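You operate a simulated robot arm through the tools that you are given. There is no shell and no other tool. Be economical: measure what you need, move in short steps, check, and stop when the job is done.

The job below is to be done with a simulated robot arm. You get a single attempt, and the scene is never put back.

## Task
Stack the ball bearing labelled "30" from the top of the trolley on top of the ball bearing marked "40".

Only the result counts: the job must be done as asked and must still hold three seconds after the hand-in. Knocking over, shifting, dropping, spilling or breaking anything else fails it.

## Robot
A 6-joint arm with a two-finger parallel gripper, fixed in place. Base frame: the origin is at the foot of the arm, x ahead of it, y to its left, z up; the work surface is at about z = 1050. Lengths are in mm, angles in degrees, forces in N, time in s.
With the tool pointing down near the work surface it reaches from about 100 to 620 mm from the base axis. Its first joint turns from -66.0 to 66.0 degrees. Payload 2.9 kg.
The tool frame sits at the grasp point between the pads (the TCP): z along the fingers, y along the line on which they close. The tips reach 30 mm beyond it. The gripper opens to 110 mm. The fingers are 20 mm wide and 10 mm thick; the gripper's body (48 by 112 mm) begins 55 mm behind the TCP.
Orientation is that of the tool frame in the base frame, as [roll, pitch, yaw] about the fixed x, y, z axes, in that order (R = Rz(yaw) Ry(pitch) Rx(roll)). With the fingers straight down and closing along the base's y, the tool's x points along the base's -x, its y along +y and its z along -z.

## Interface
- The arm moves only by the tool drive_tool. Its argument "plan" is a list of rows, each a list of 7 numbers: the shift along the tool's x, y, z in mm, then the turn, a rotation vector about the tool's x, y, z in degrees, then the gripper command, from -1 (shut) to 1 (fully open), values between in proportion. In form: [[x, y, z, wx, wy, wz, gripper], ...]. A call has 1 to 8 rows; each row is the pose to reach, as a shift and turn from the pose commanded when the call began, along the tool's axes at that moment. Rows are played at 5 a second. More than 50 mm and 8.6 degrees between two rows, or a gripper value outside its range, and nothing of the call is played. Where a pose cannot be reached the arm comes as near as it can. A force on the tool above 40 N (or 10 N above the force at the start of the call, whichever is more), or a blocked arm, ends the call early, and 0.2 s more pass. Each finger travels about 108 mm/s and halts on what it meets, pressing with about 43 N; the grip force reading is that of the motor and also rises with nothing between the fingers. The clock runs only during rows and for 0.2 s after the last one: add rows that repeat a pose to give the fingers time. It gives the time, the measured TCP pose, the force on the tool (base axes), the opening and the grip force at its end, in the units of the frame above (readings bear some noise), and new pictures: "pictures" is both (left out), scene, wrist or none.
- Cameras (640 x 400 px; columns grow to the right, rows downward): "scene" is fixed at [95, 439.2, 1411]; the picture's right is [-0.64, -0.77, 0.00], its down [-0.24, 0.20, -0.95] and it looks along [0.73, -0.61, -0.31] (base axes); focal length 354 px, centre (320, 200). "wrist" rides on the gripper at [-36, 0, -57] in the tool frame; the picture's right is [0.00, -1.00, 0.00], its down [0.97, 0.00, -0.24] and it looks along [0.24, 0.00, 0.97] (tool axes); focal length 218 px, centre (320, 200). There is no depth. A picture from a camera that has moved, and an enlarged one, comes with that camera's place and axes in the base frame and with its lens.
- inspect(camera, box): a new picture of the part [left, top, right, bottom] of that camera's present view, enlarged. The clock stands still meanwhile.
- close_job(): hands the job in; it is judged then, once.

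Work in short steps. Places have to be worked out from the pictures, the camera data and where the tool is seen: move nearer, look again, correct. Check each grasp and each placing, and mend what went wrong. You have 90 turns and 150 pictures in all, those below and enlarged ones among them. Open the gripper and draw the arm clear of the work before you hand the job in, unless the task says otherwise; then end with one line.

The tools are called after "Emit:" as name(argument=value, ...) on one line, values as JSON. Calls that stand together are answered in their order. drive_tool: Moves the arm, as the interface text tells. Its arguments: {"type":"object","properties":{"plan":{"type":"array","items":{"type":"array","items":{"type":"number"}}},"pictures":{"type":"string","enum":["both","scene","wrist","none"]}},"required":["plan"]} The other tools are called the same way: inspect (camera, box) takes an enlarged picture of a part of a camera's view; close_job () hands the job in.

At the start:

```text
time: 0.0
tcp_pos: [317.4, -23.8, 1339.7]
orientation: [-180.0, 0.1, 180.0]
force: [0.4, 0.9, 0.2]
grip_width: 110.0
grip_force: 0.1
```

scene: 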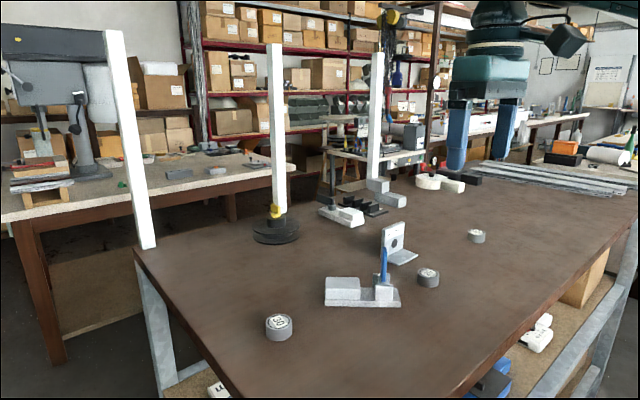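
wrist: 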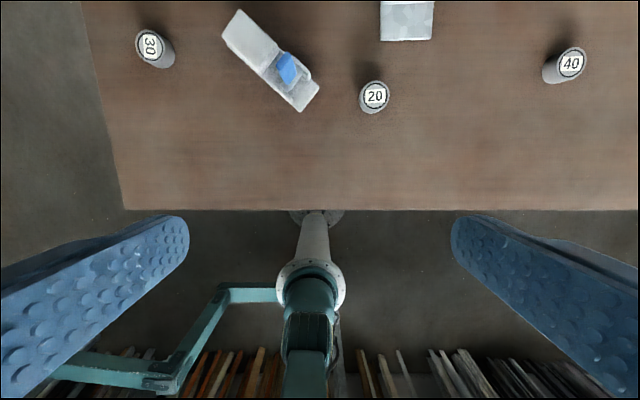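

The "30" looks to be at about (476, 200) and the "40" at about (459, -356). I'll move above the "30" at z≈1220 and look again.

Emit:
drive_tool(plan=[[-20, 28, 15, 0, 0, 0, 1], [-40, 56, 30, 0, 0, 0, 1], [-60, 84, 45, 0, 0, 0, 1], [-80, 112, 60, 0, 0, 0, 1], [-100, 140, 75, 0, 0, 0, 1], [-120, 168, 90, 0, 0, 0, 1], [-140, 196, 105, 0, 0, 0, 1], [-159, 224, 120, 0, 0, 0, 1]])

```text
time: 1.8
tcp_pos: [472.3, 200.8, 1219.8]
orientation: [179.9, 0.2, 180.0]
force: [0.6, 0.6, 0.6]
grip_width: 109.8
grip_force: 0.0
camera wrist: at [509.8, 200.3, 1278.1], right [0.0, -1.0, 0.0], down [-0.97, 0.0, 0.24], along [-0.24, 0.0, -0.97], focal length 218 px, centre (320, 200)
```

scene: 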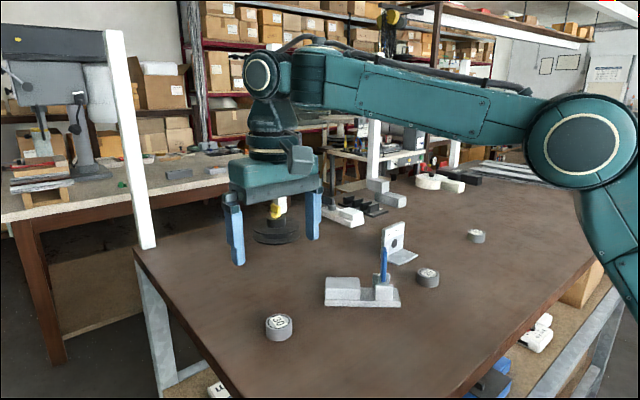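
wrist: 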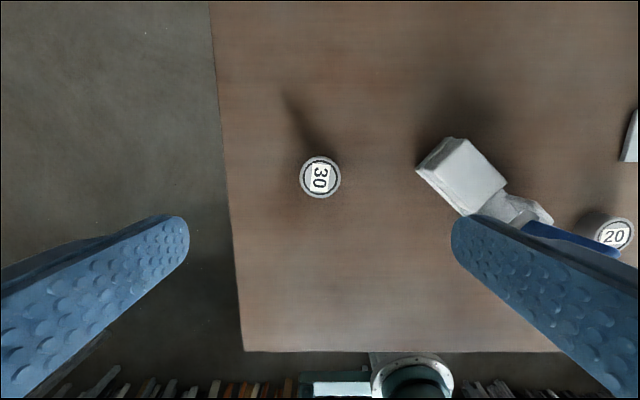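

The "30" is centred at about (481.5, 200), 39 mm wide with its top near z≈1072. I'll narrow the gripper to about 70 mm, descend to z≈1110 and check.

Emit:
drive_tool(plan=[[-9, 0, 0, 0, 0, 0, 0.3], [-9, 0, 30, 0, 0, 0, 0.3], [-9, 0, 60, 0, 0, 0, 0.3], [-9, 0, 90, 0, 0, 0, 0.3], [-9, 0, 110, 0, 0, 0, 0.3], [-9, 0, 110, 0, 0, 0, 0.3]])

```text
time: 3.2
tcp_pos: [485.0, 199.1, 1109.2]
orientation: [-179.9, 0.1, 180.0]
force: [0.4, 0.1, 0.4]
grip_width: 71.2
grip_force: 0.1
camera wrist: at [522.5, 198.7, 1167.3], right [0.0, -1.0, 0.0], down [-0.97, 0.0, 0.24], along [-0.24, 0.0, -0.97], focal length 218 px, centre (320, 200)
```

scene: 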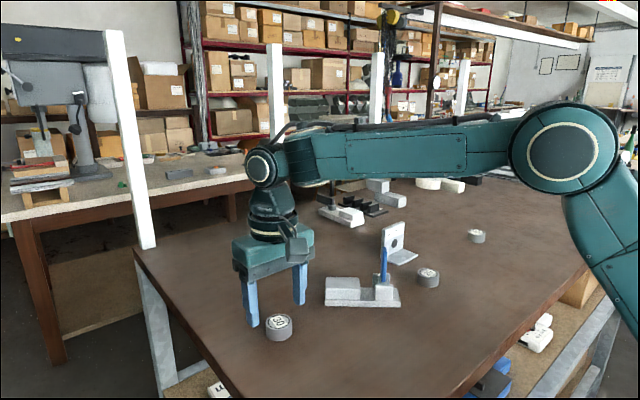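
wrist: 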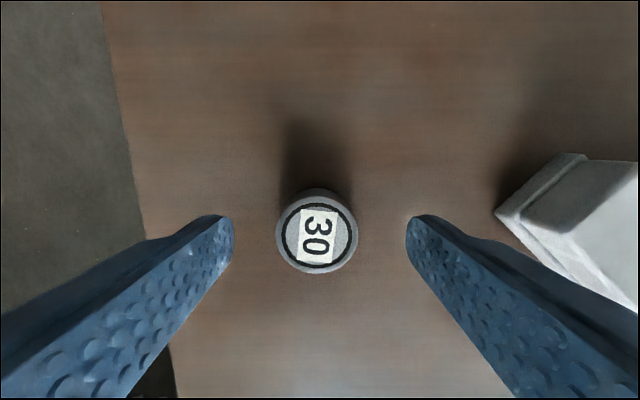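

The bearing's centre is at about (481.4, 200). I'll correct x by -4 mm, lower to TCP z≈1086 with the tips about 6 mm above the table, and close.

Emit:
drive_tool(plan=[[4, 1, 0, 0, 0, 0, 0.3], [4, 1, 12, 0, 0, 0, 0.3], [4, 1, 23, 0, 0, 0, 0.3], [4, 1, 23, 0, 0, 0, 0.3], [4, 1, 23, 0, 0, 0, -0.4], [4, 1, 23, 0, 0, 0, -0.6], [4, 1, 23, 0, 0, 0, -0.6]])

```text
time: 4.8
tcp_pos: [482.1, 200.2, 1086.3]
orientation: [180.0, 0.1, -180.0]
force: [-0.1, -0.1, 0.0]
grip_width: 38.6
grip_force: 43.3
camera wrist: at [518.1, 200.7, 1144.9], right [0.0, -1.0, 0.0], down [-0.97, 0.0, 0.24], along [-0.24, 0.0, -0.97], focal length 218 px, centre (320, 200)
```

scene: 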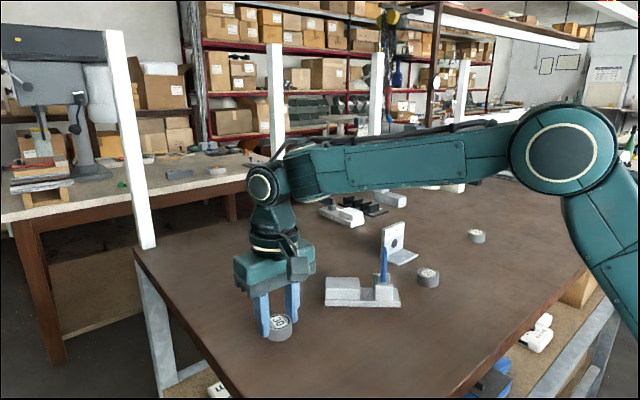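
wrist: 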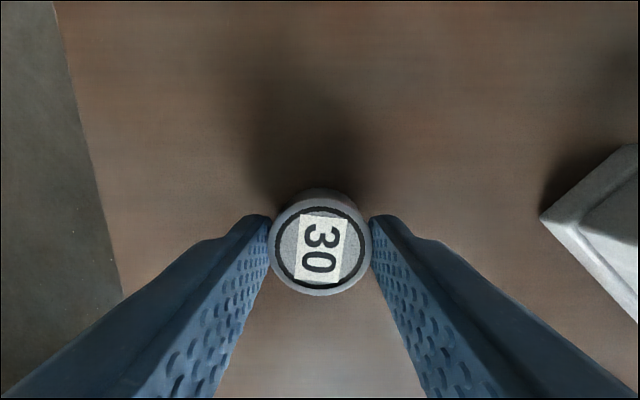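

Grasped at 38.6 mm, with the bearing offset about -1.5 mm in x from the TCP. I'll lift straight up 115 mm.

Emit:
drive_tool(plan=[[0, 0, -15, 0, 0, 0, -0.6], [0, 0, -40, 0, 0, 0, -0.6], [0, 0, -65, 0, 0, 0, -0.6], [0, 0, -90, 0, 0, 0, -0.6], [0, 0, -115, 0, 0, 0, -0.6]])

```text
time: 6.0
tcp_pos: [480.5, 202.2, 1202.9]
orientation: [-179.9, 0.1, -179.9]
force: [0.4, 0.0, -1.7]
grip_width: 38.5
grip_force: 42.9
camera wrist: at [516.5, 202.4, 1261.3], right [0.0, -1.0, 0.0], down [-0.97, 0.0, 0.24], along [-0.24, 0.0, -0.97], focal length 218 px, centre (320, 200)
```

scene: 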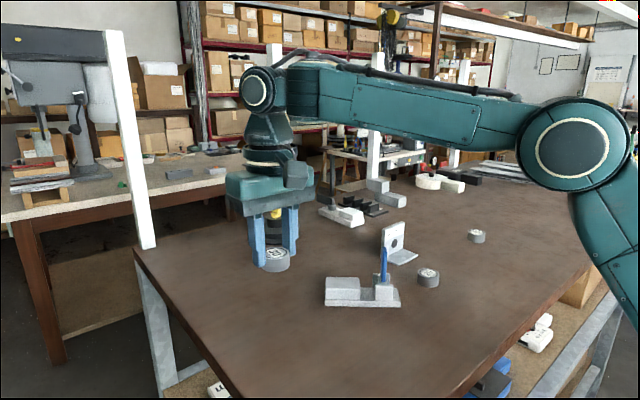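
wrist: 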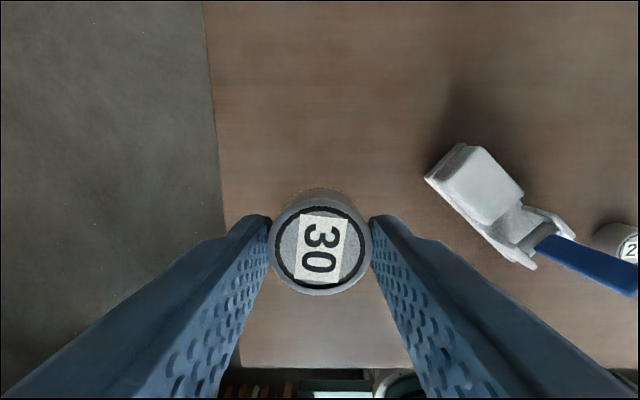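

Held firmly. I'll traverse in -y, rising slightly to z≈1232, towards the "40".

Emit:
drive_tool(plan=[[0, 0, -30, 0, 0, 0, -0.6], [0, -35, -30, 0, 0, 0, -0.6], [0, -75, -30, 0, 0, 0, -0.6], [3, -115, -30, 0, 0, 0, -0.6], [6, -155, -30, 0, 0, 0, -0.6], [9, -195, -30, 0, 0, 0, -0.6], [12, -235, -30, 0, 0, 0, -0.6], [15, -275, -30, 0, 0, 0, -0.6]], pictures="none")

Emit:
drive_tool(plan=[[0, -40, 0, 0, 0, 0, -0.6], [2, -80, 0, 0, 0, 0, -0.6], [4, -120, 0, 0, 0, 0, -0.6], [6, -160, 0, 0, 0, 0, -0.6], [6, -190, 0, 0, 0, 0, -0.6], [6, -190, 0, 0, 0, 0, -0.6]])

```text
time: 7.8
tcp_pos: [467.8, -75.2, 1230.1]
orientation: [-180.0, 0.1, 180.0]
force: [-0.1, -1.6, -0.7]
grip_width: 38.2
grip_force: 42.7
```

```text
time: 9.2
tcp_pos: [459.4, -265.9, 1231.9]
orientation: [180.0, 0.1, 179.9]
force: [-0.7, -0.8, -0.5]
grip_width: 38.4
grip_force: 43.5
camera wrist: at [496.6, -265.4, 1290.4], right [0.0, -1.0, 0.0], down [-0.97, 0.0, 0.24], along [-0.24, 0.0, -0.97], focal length 218 px, centre (320, 200)
```

scene: 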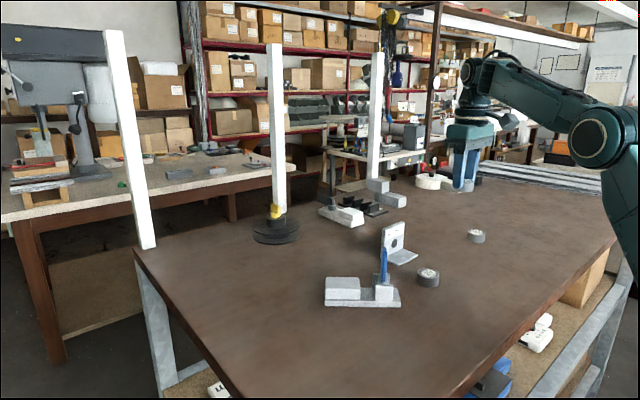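
wrist: 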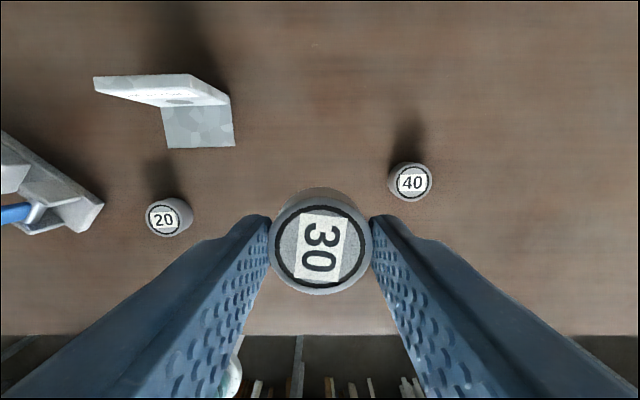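

The "40" reads at about (460.6, -357). I'll get a closer look from lower down and offset, to refine before stacking.

Emit:
drive_tool(plan=[[6, -10, 30, 0, 0, 0, -0.6], [12, -20, 60, 0, 0, 0, -0.6], [20, -30, 85, 0, 0, 0, -0.6], [24, -36, 102, 0, 0, 0, -0.6], [24, -36, 102, 0, 0, 0, -0.6], [24, -36, 102, 0, 0, 0, -0.6]])

Emit:
inspect(camera="wrist", box=[260, 120, 500, 300])

Emit:
inspect(camera="scene", box=[420, 180, 520, 260])

```text
time: 10.6
tcp_pos: [435.6, -298.9, 1130.8]
orientation: [-180.0, 0.2, 179.9]
force: [-0.2, 0.1, -0.1]
grip_width: 38.6
grip_force: 42.5
camera wrist: at [471.8, -299.4, 1188.0], right [0.0, -1.0, 0.0], down [-0.97, 0.0, 0.24], along [-0.24, 0.0, -0.97], focal length 218 px, centre (320, 200)
```

scene: 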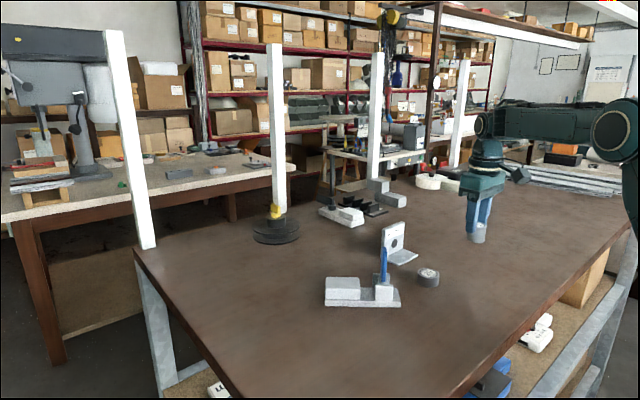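
wrist: 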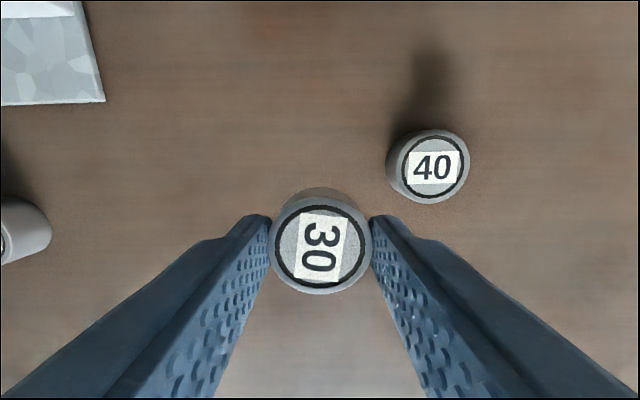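

```text
2.22 times, centred on (380, 210) of wrist
camera zoom: at [471.8, -299.4, 1188.0], right [0.0, -1.0, 0.0], down [-0.97, 0.0, 0.24], along [-0.24, 0.0, -0.97], focal length 485 px, centre (187, 178)
```

zoom: 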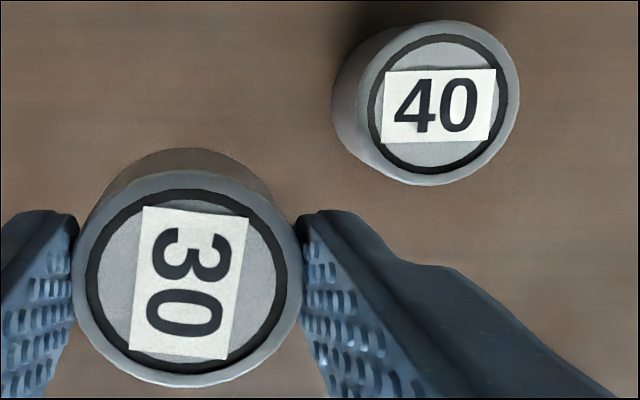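

```text
5.00 times, centred on (470, 220) of scene
camera zoom: at [95.0, 439.1, 1411.0], right [-0.64, -0.77, 0.0], down [-0.24, 0.2, -0.95], along [0.73, -0.61, -0.31], focal length 1768 px, centre (-430, 100)
```

zoom: 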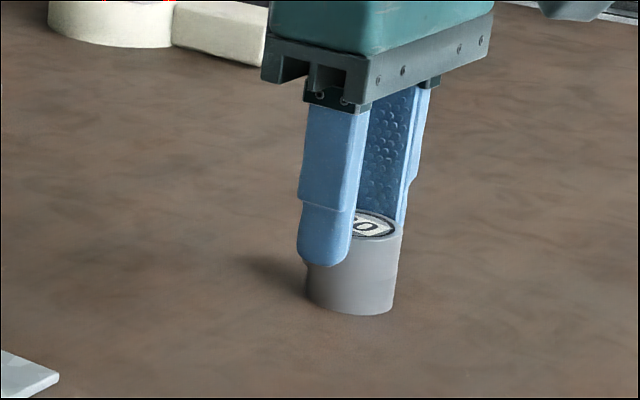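

The refined "40" centre is about (461, -359.5) with its top near 1071. I'll go over it with roughly 10 mm of gap and check the alignment in the scene view.

Emit:
drive_tool(plan=[[-9, -20, 0, 0, 0, 0, -0.6], [-18, -40, 0, 0, 0, 0, -0.6], [-26, -60, 0, 0, 0, 0, -0.6], [-26, -60, 11, 0, 0, 0, -0.6], [-26, -60, 11, 0, 0, 0, -0.6], [-26, -60, 11, 0, 0, 0, -0.6]], pictures="wrist")

Emit:
inspect(camera="scene", box=[440, 190, 520, 250])

Emit:
inspect(camera="wrist", box=[240, 150, 400, 310])

```text
time: 12.0
tcp_pos: [460.5, -359.9, 1118.3]
orientation: [-180.0, 0.1, -179.9]
force: [0.4, -0.1, -0.8]
grip_width: 38.6
grip_force: 43.1
camera wrist: at [497.2, -359.5, 1176.6], right [0.0, -1.0, 0.0], down [-0.97, 0.0, 0.24], along [-0.24, 0.0, -0.97], focal length 218 px, centre (320, 200)
```

wrist: 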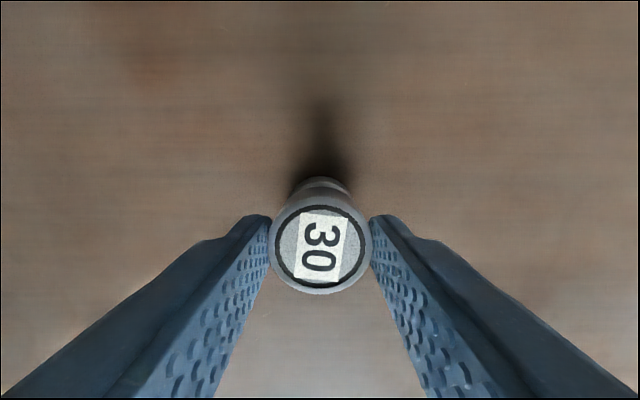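

```text
6.67 times, centred on (480, 220) of scene
camera zoom: at [95.0, 439.1, 1411.0], right [-0.64, -0.77, 0.0], down [-0.24, 0.2, -0.95], along [0.73, -0.61, -0.31], focal length 2357 px, centre (-747, 67)
```

zoom: 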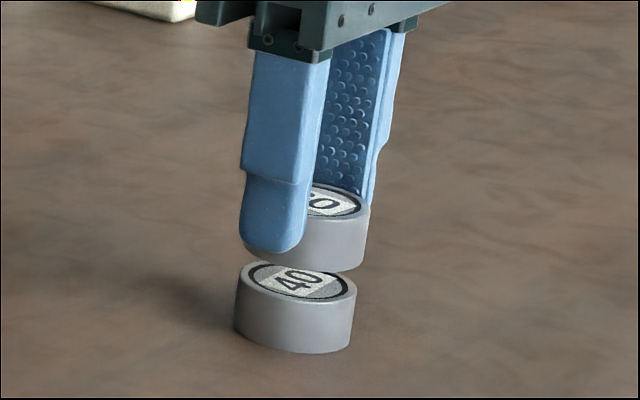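

```text
2.50 times, centred on (320, 230) of wrist
camera zoom: at [497.2, -359.5, 1176.6], right [0.0, -1.0, 0.0], down [-0.97, 0.0, 0.24], along [-0.24, 0.0, -0.97], focal length 546 px, centre (320, 125)
```

zoom: 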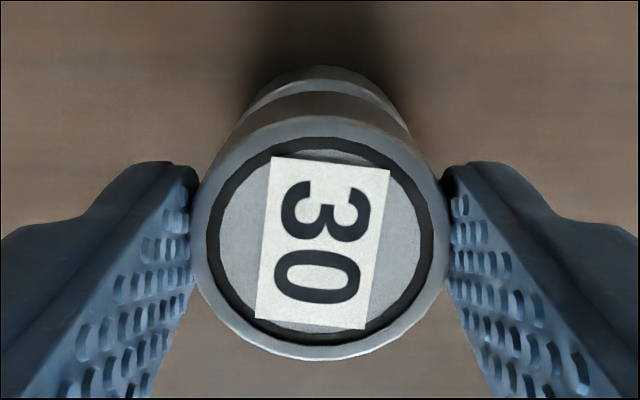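

They are well aligned, with the "30" about 1 mm off, so I'll nudge +1 mm in y. I'm descending slowly, watching the force.

Emit:
drive_tool(plan=[[-0.5, 1, 0, 0, 0, 0, -0.6], [-0.5, 1, 3, 0, 0, 0, -0.6], [-0.5, 1, 6, 0, 0, 0, -0.6], [-0.5, 1, 8, 0, 0, 0, -0.6], [-0.5, 1, 8, 0, 0, 0, -0.6]], pictures="none")

Emit:
inspect(camera="scene", box=[440, 190, 520, 250])

```text
time: 13.2
tcp_pos: [462.8, -358.5, 1111.0]
orientation: [-180.0, 0.2, -180.0]
force: [0.2, -0.1, -0.4]
grip_width: 38.5
grip_force: 43.1
```

```text
6.67 times, centred on (480, 220) of scene
camera zoom: at [95.0, 439.2, 1411.0], right [-0.64, -0.77, 0.0], down [-0.24, 0.2, -0.95], along [0.73, -0.61, -0.31], focal length 2357 px, centre (-747, 67)
```

zoom: 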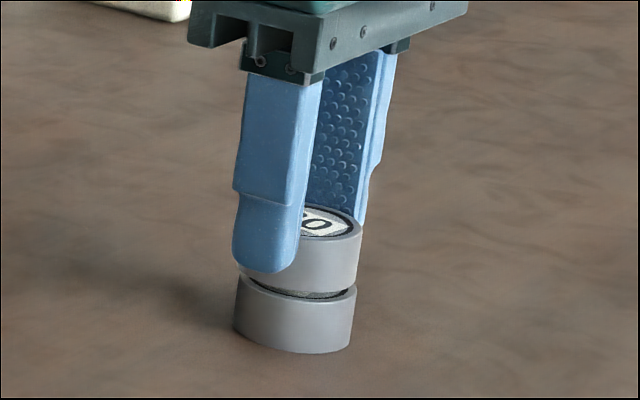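

Aligned, with about 3 mm of gap left. I'm easing down in 1 mm steps.

Emit:
drive_tool(plan=[[0, 0, 1, 0, 0, 0, -0.6], [0, 0, 2, 0, 0, 0, -0.6], [0, 0, 2, 0, 0, 0, -0.6]], pictures="none")

Emit:
inspect(camera="scene", box=[460, 215, 500, 245])

```text
time: 14.0
tcp_pos: [462.2, -358.7, 1109.9]
orientation: [180.0, 0.1, 180.0]
force: [-0.2, -0.4, -0.8]
grip_width: 38.3
grip_force: 42.9
```

```text
13.33 times, centred on (480, 230) of scene
camera zoom: at [95.0, 439.1, 1411.0], right [-0.64, -0.77, 0.0], down [-0.24, 0.2, -0.95], along [0.73, -0.61, -0.31], focal length 4714 px, centre (-1813, -200)
```

zoom: 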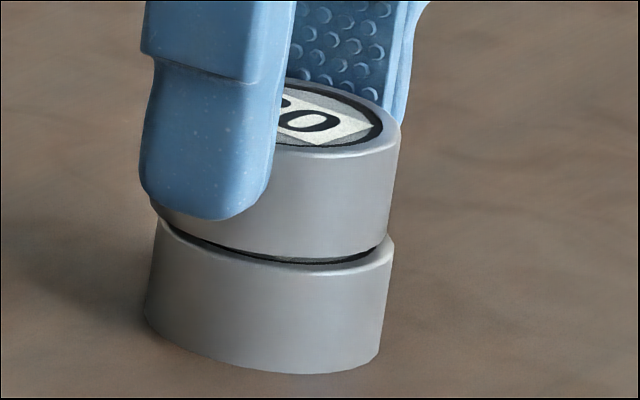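

About 1.5 mm of gap remains, so I continue in half-millimetre steps.

Emit:
drive_tool(plan=[[0, 0, 0.5, 0, 0, 0, -0.6], [0, 0, 1, 0, 0, 0, -0.6], [0, 0, 1, 0, 0, 0, -0.6]], pictures="none")

Emit:
inspect(camera="scene", box=[460, 215, 500, 245])

```text
time: 14.8
tcp_pos: [462.3, -358.8, 1109.0]
orientation: [180.0, 0.2, -180.0]
force: [0.1, 0.8, -0.7]
grip_width: 38.3
grip_force: 43.6
```

```text
13.33 times, centred on (480, 230) of scene
camera zoom: at [95.0, 439.2, 1411.0], right [-0.64, -0.77, 0.0], down [-0.24, 0.2, -0.95], along [0.73, -0.61, -0.31], focal length 4714 px, centre (-1813, -200)
```

zoom: 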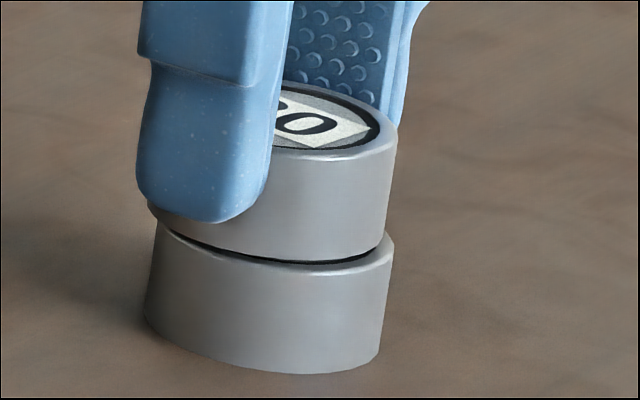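

There is still a sliver of gap and the "30" is about 1 mm to the image's left. I'll correct it and go down another 1 mm.

Emit:
drive_tool(plan=[[0.5, -0.8, 0, 0, 0, 0, -0.6], [0.5, -0.8, 0.5, 0, 0, 0, -0.6], [0.5, -0.8, 1, 0, 0, 0, -0.6], [0.5, -0.8, 1, 0, 0, 0, -0.6]], pictures="none")

Emit:
inspect(camera="scene", box=[460, 215, 500, 245])

```text
time: 15.8
tcp_pos: [461.6, -358.5, 1106.7]
orientation: [-180.0, 0.1, -180.0]
force: [0.7, 0.1, 1.8]
grip_width: 38.3
grip_force: 43.2
```

```text
13.33 times, centred on (480, 230) of scene
camera zoom: at [95.0, 439.2, 1411.0], right [-0.64, -0.77, 0.0], down [-0.24, 0.2, -0.95], along [0.73, -0.61, -0.31], focal length 4714 px, centre (-1813, -200)
```

zoom: 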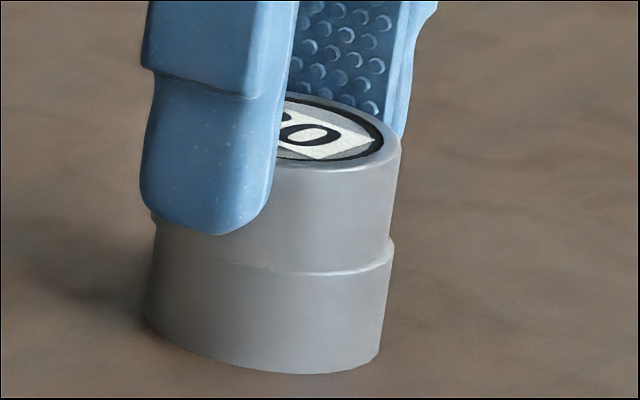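

The bearings are now in contact, with the force reading risen to +1.8 N. I'll open gently and hold still.

Emit:
drive_tool(plan=[[0, 0, 0, 0, 0, 0, -0.2], [0, 0, 0, 0, 0, 0, 0.1], [0, 0, 0, 0, 0, 0, 0.2], [0, 0, 0, 0, 0, 0, 0.2]], pictures="wrist")

Emit:
inspect(camera="scene", box=[440, 190, 520, 250])

```text
time: 16.8
tcp_pos: [461.8, -359.0, 1106.2]
orientation: [180.0, 0.1, 180.0]
force: [0.1, -0.1, -0.5]
grip_width: 65.9
grip_force: 0.1
camera wrist: at [498.3, -358.4, 1164.5], right [0.0, -1.0, 0.0], down [-0.97, 0.0, 0.24], along [-0.24, 0.0, -0.97], focal length 218 px, centre (320, 200)
```

wrist: 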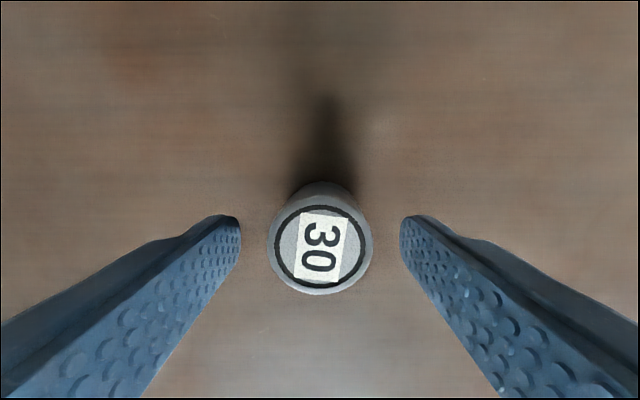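

```text
6.67 times, centred on (480, 220) of scene
camera zoom: at [95.0, 439.2, 1411.0], right [-0.64, -0.77, 0.0], down [-0.24, 0.2, -0.95], along [0.73, -0.61, -0.31], focal length 2357 px, centre (-747, 67)
```

zoom: 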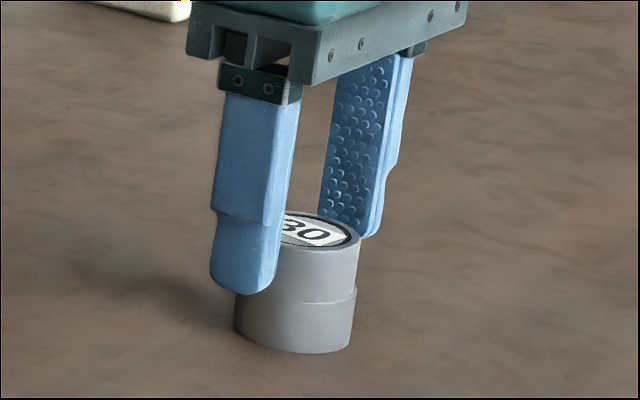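

Released, and the "30" sits squarely on the "40". I'm rising straight up, clear of the stack.

Emit:
drive_tool(plan=[[0, 0, -15, 0, 0, 0, 0.2], [0, 0, -40, 0, 0, 0, 0.2], [0, 0, -70, 0, 0, 0, 0.2], [0, 0, -100, 0, 0, 0, 0.2], [0, 0, -140, 0, 0, 0, 0.2], [30, 0, -160, 0, 0, 0, 0.2], [70, 0, -160, 0, 0, 0, 0.2], [70, 0, -160, 0, 0, 0, 0.2]])

Emit:
inspect(camera="scene", box=[440, 190, 520, 250])

```text
time: 18.6
tcp_pos: [393.5, -360.7, 1265.6]
orientation: [180.0, 0.0, -179.9]
force: [-0.1, 0.0, 0.5]
grip_width: 66.0
grip_force: 0.1
out of reach, approached as far as the arm can: row 5, 6
camera wrist: at [428.9, -360.6, 1323.2], right [0.0, -1.0, 0.0], down [-0.97, 0.0, 0.24], along [-0.24, 0.0, -0.97], focal length 218 px, centre (320, 200)
```

scene: 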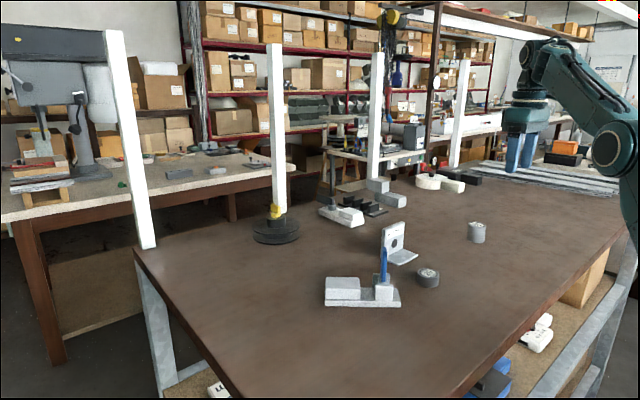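
wrist: 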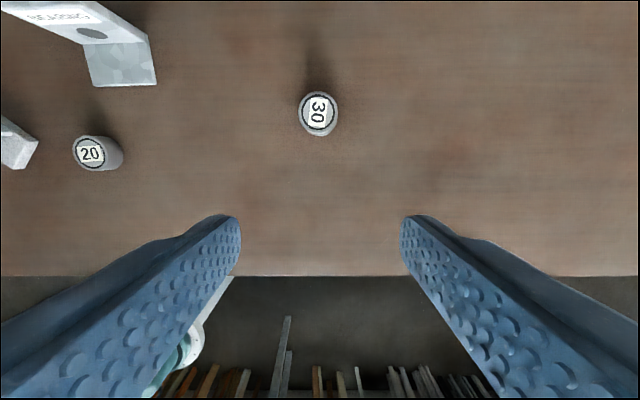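

```text
6.67 times, centred on (480, 220) of scene
camera zoom: at [94.9, 439.2, 1411.0], right [-0.64, -0.77, 0.0], down [-0.24, 0.2, -0.95], along [0.73, -0.61, -0.31], focal length 2357 px, centre (-747, 67)
```

zoom: 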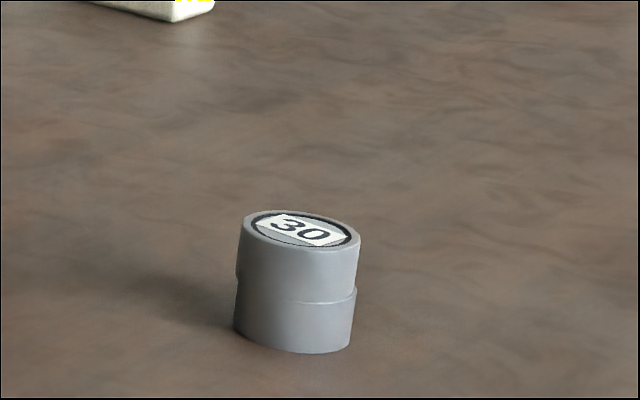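

The stack stands steady, the arm is clear, the gripper is open, and nothing else has moved. I'm handing the job in.

Emit:
close_job()

```text
The job is handed in.
```

The ball bearing labelled "30" is stacked on the one marked "40", the arm is drawn clear with the gripper open, and the job is handed in.
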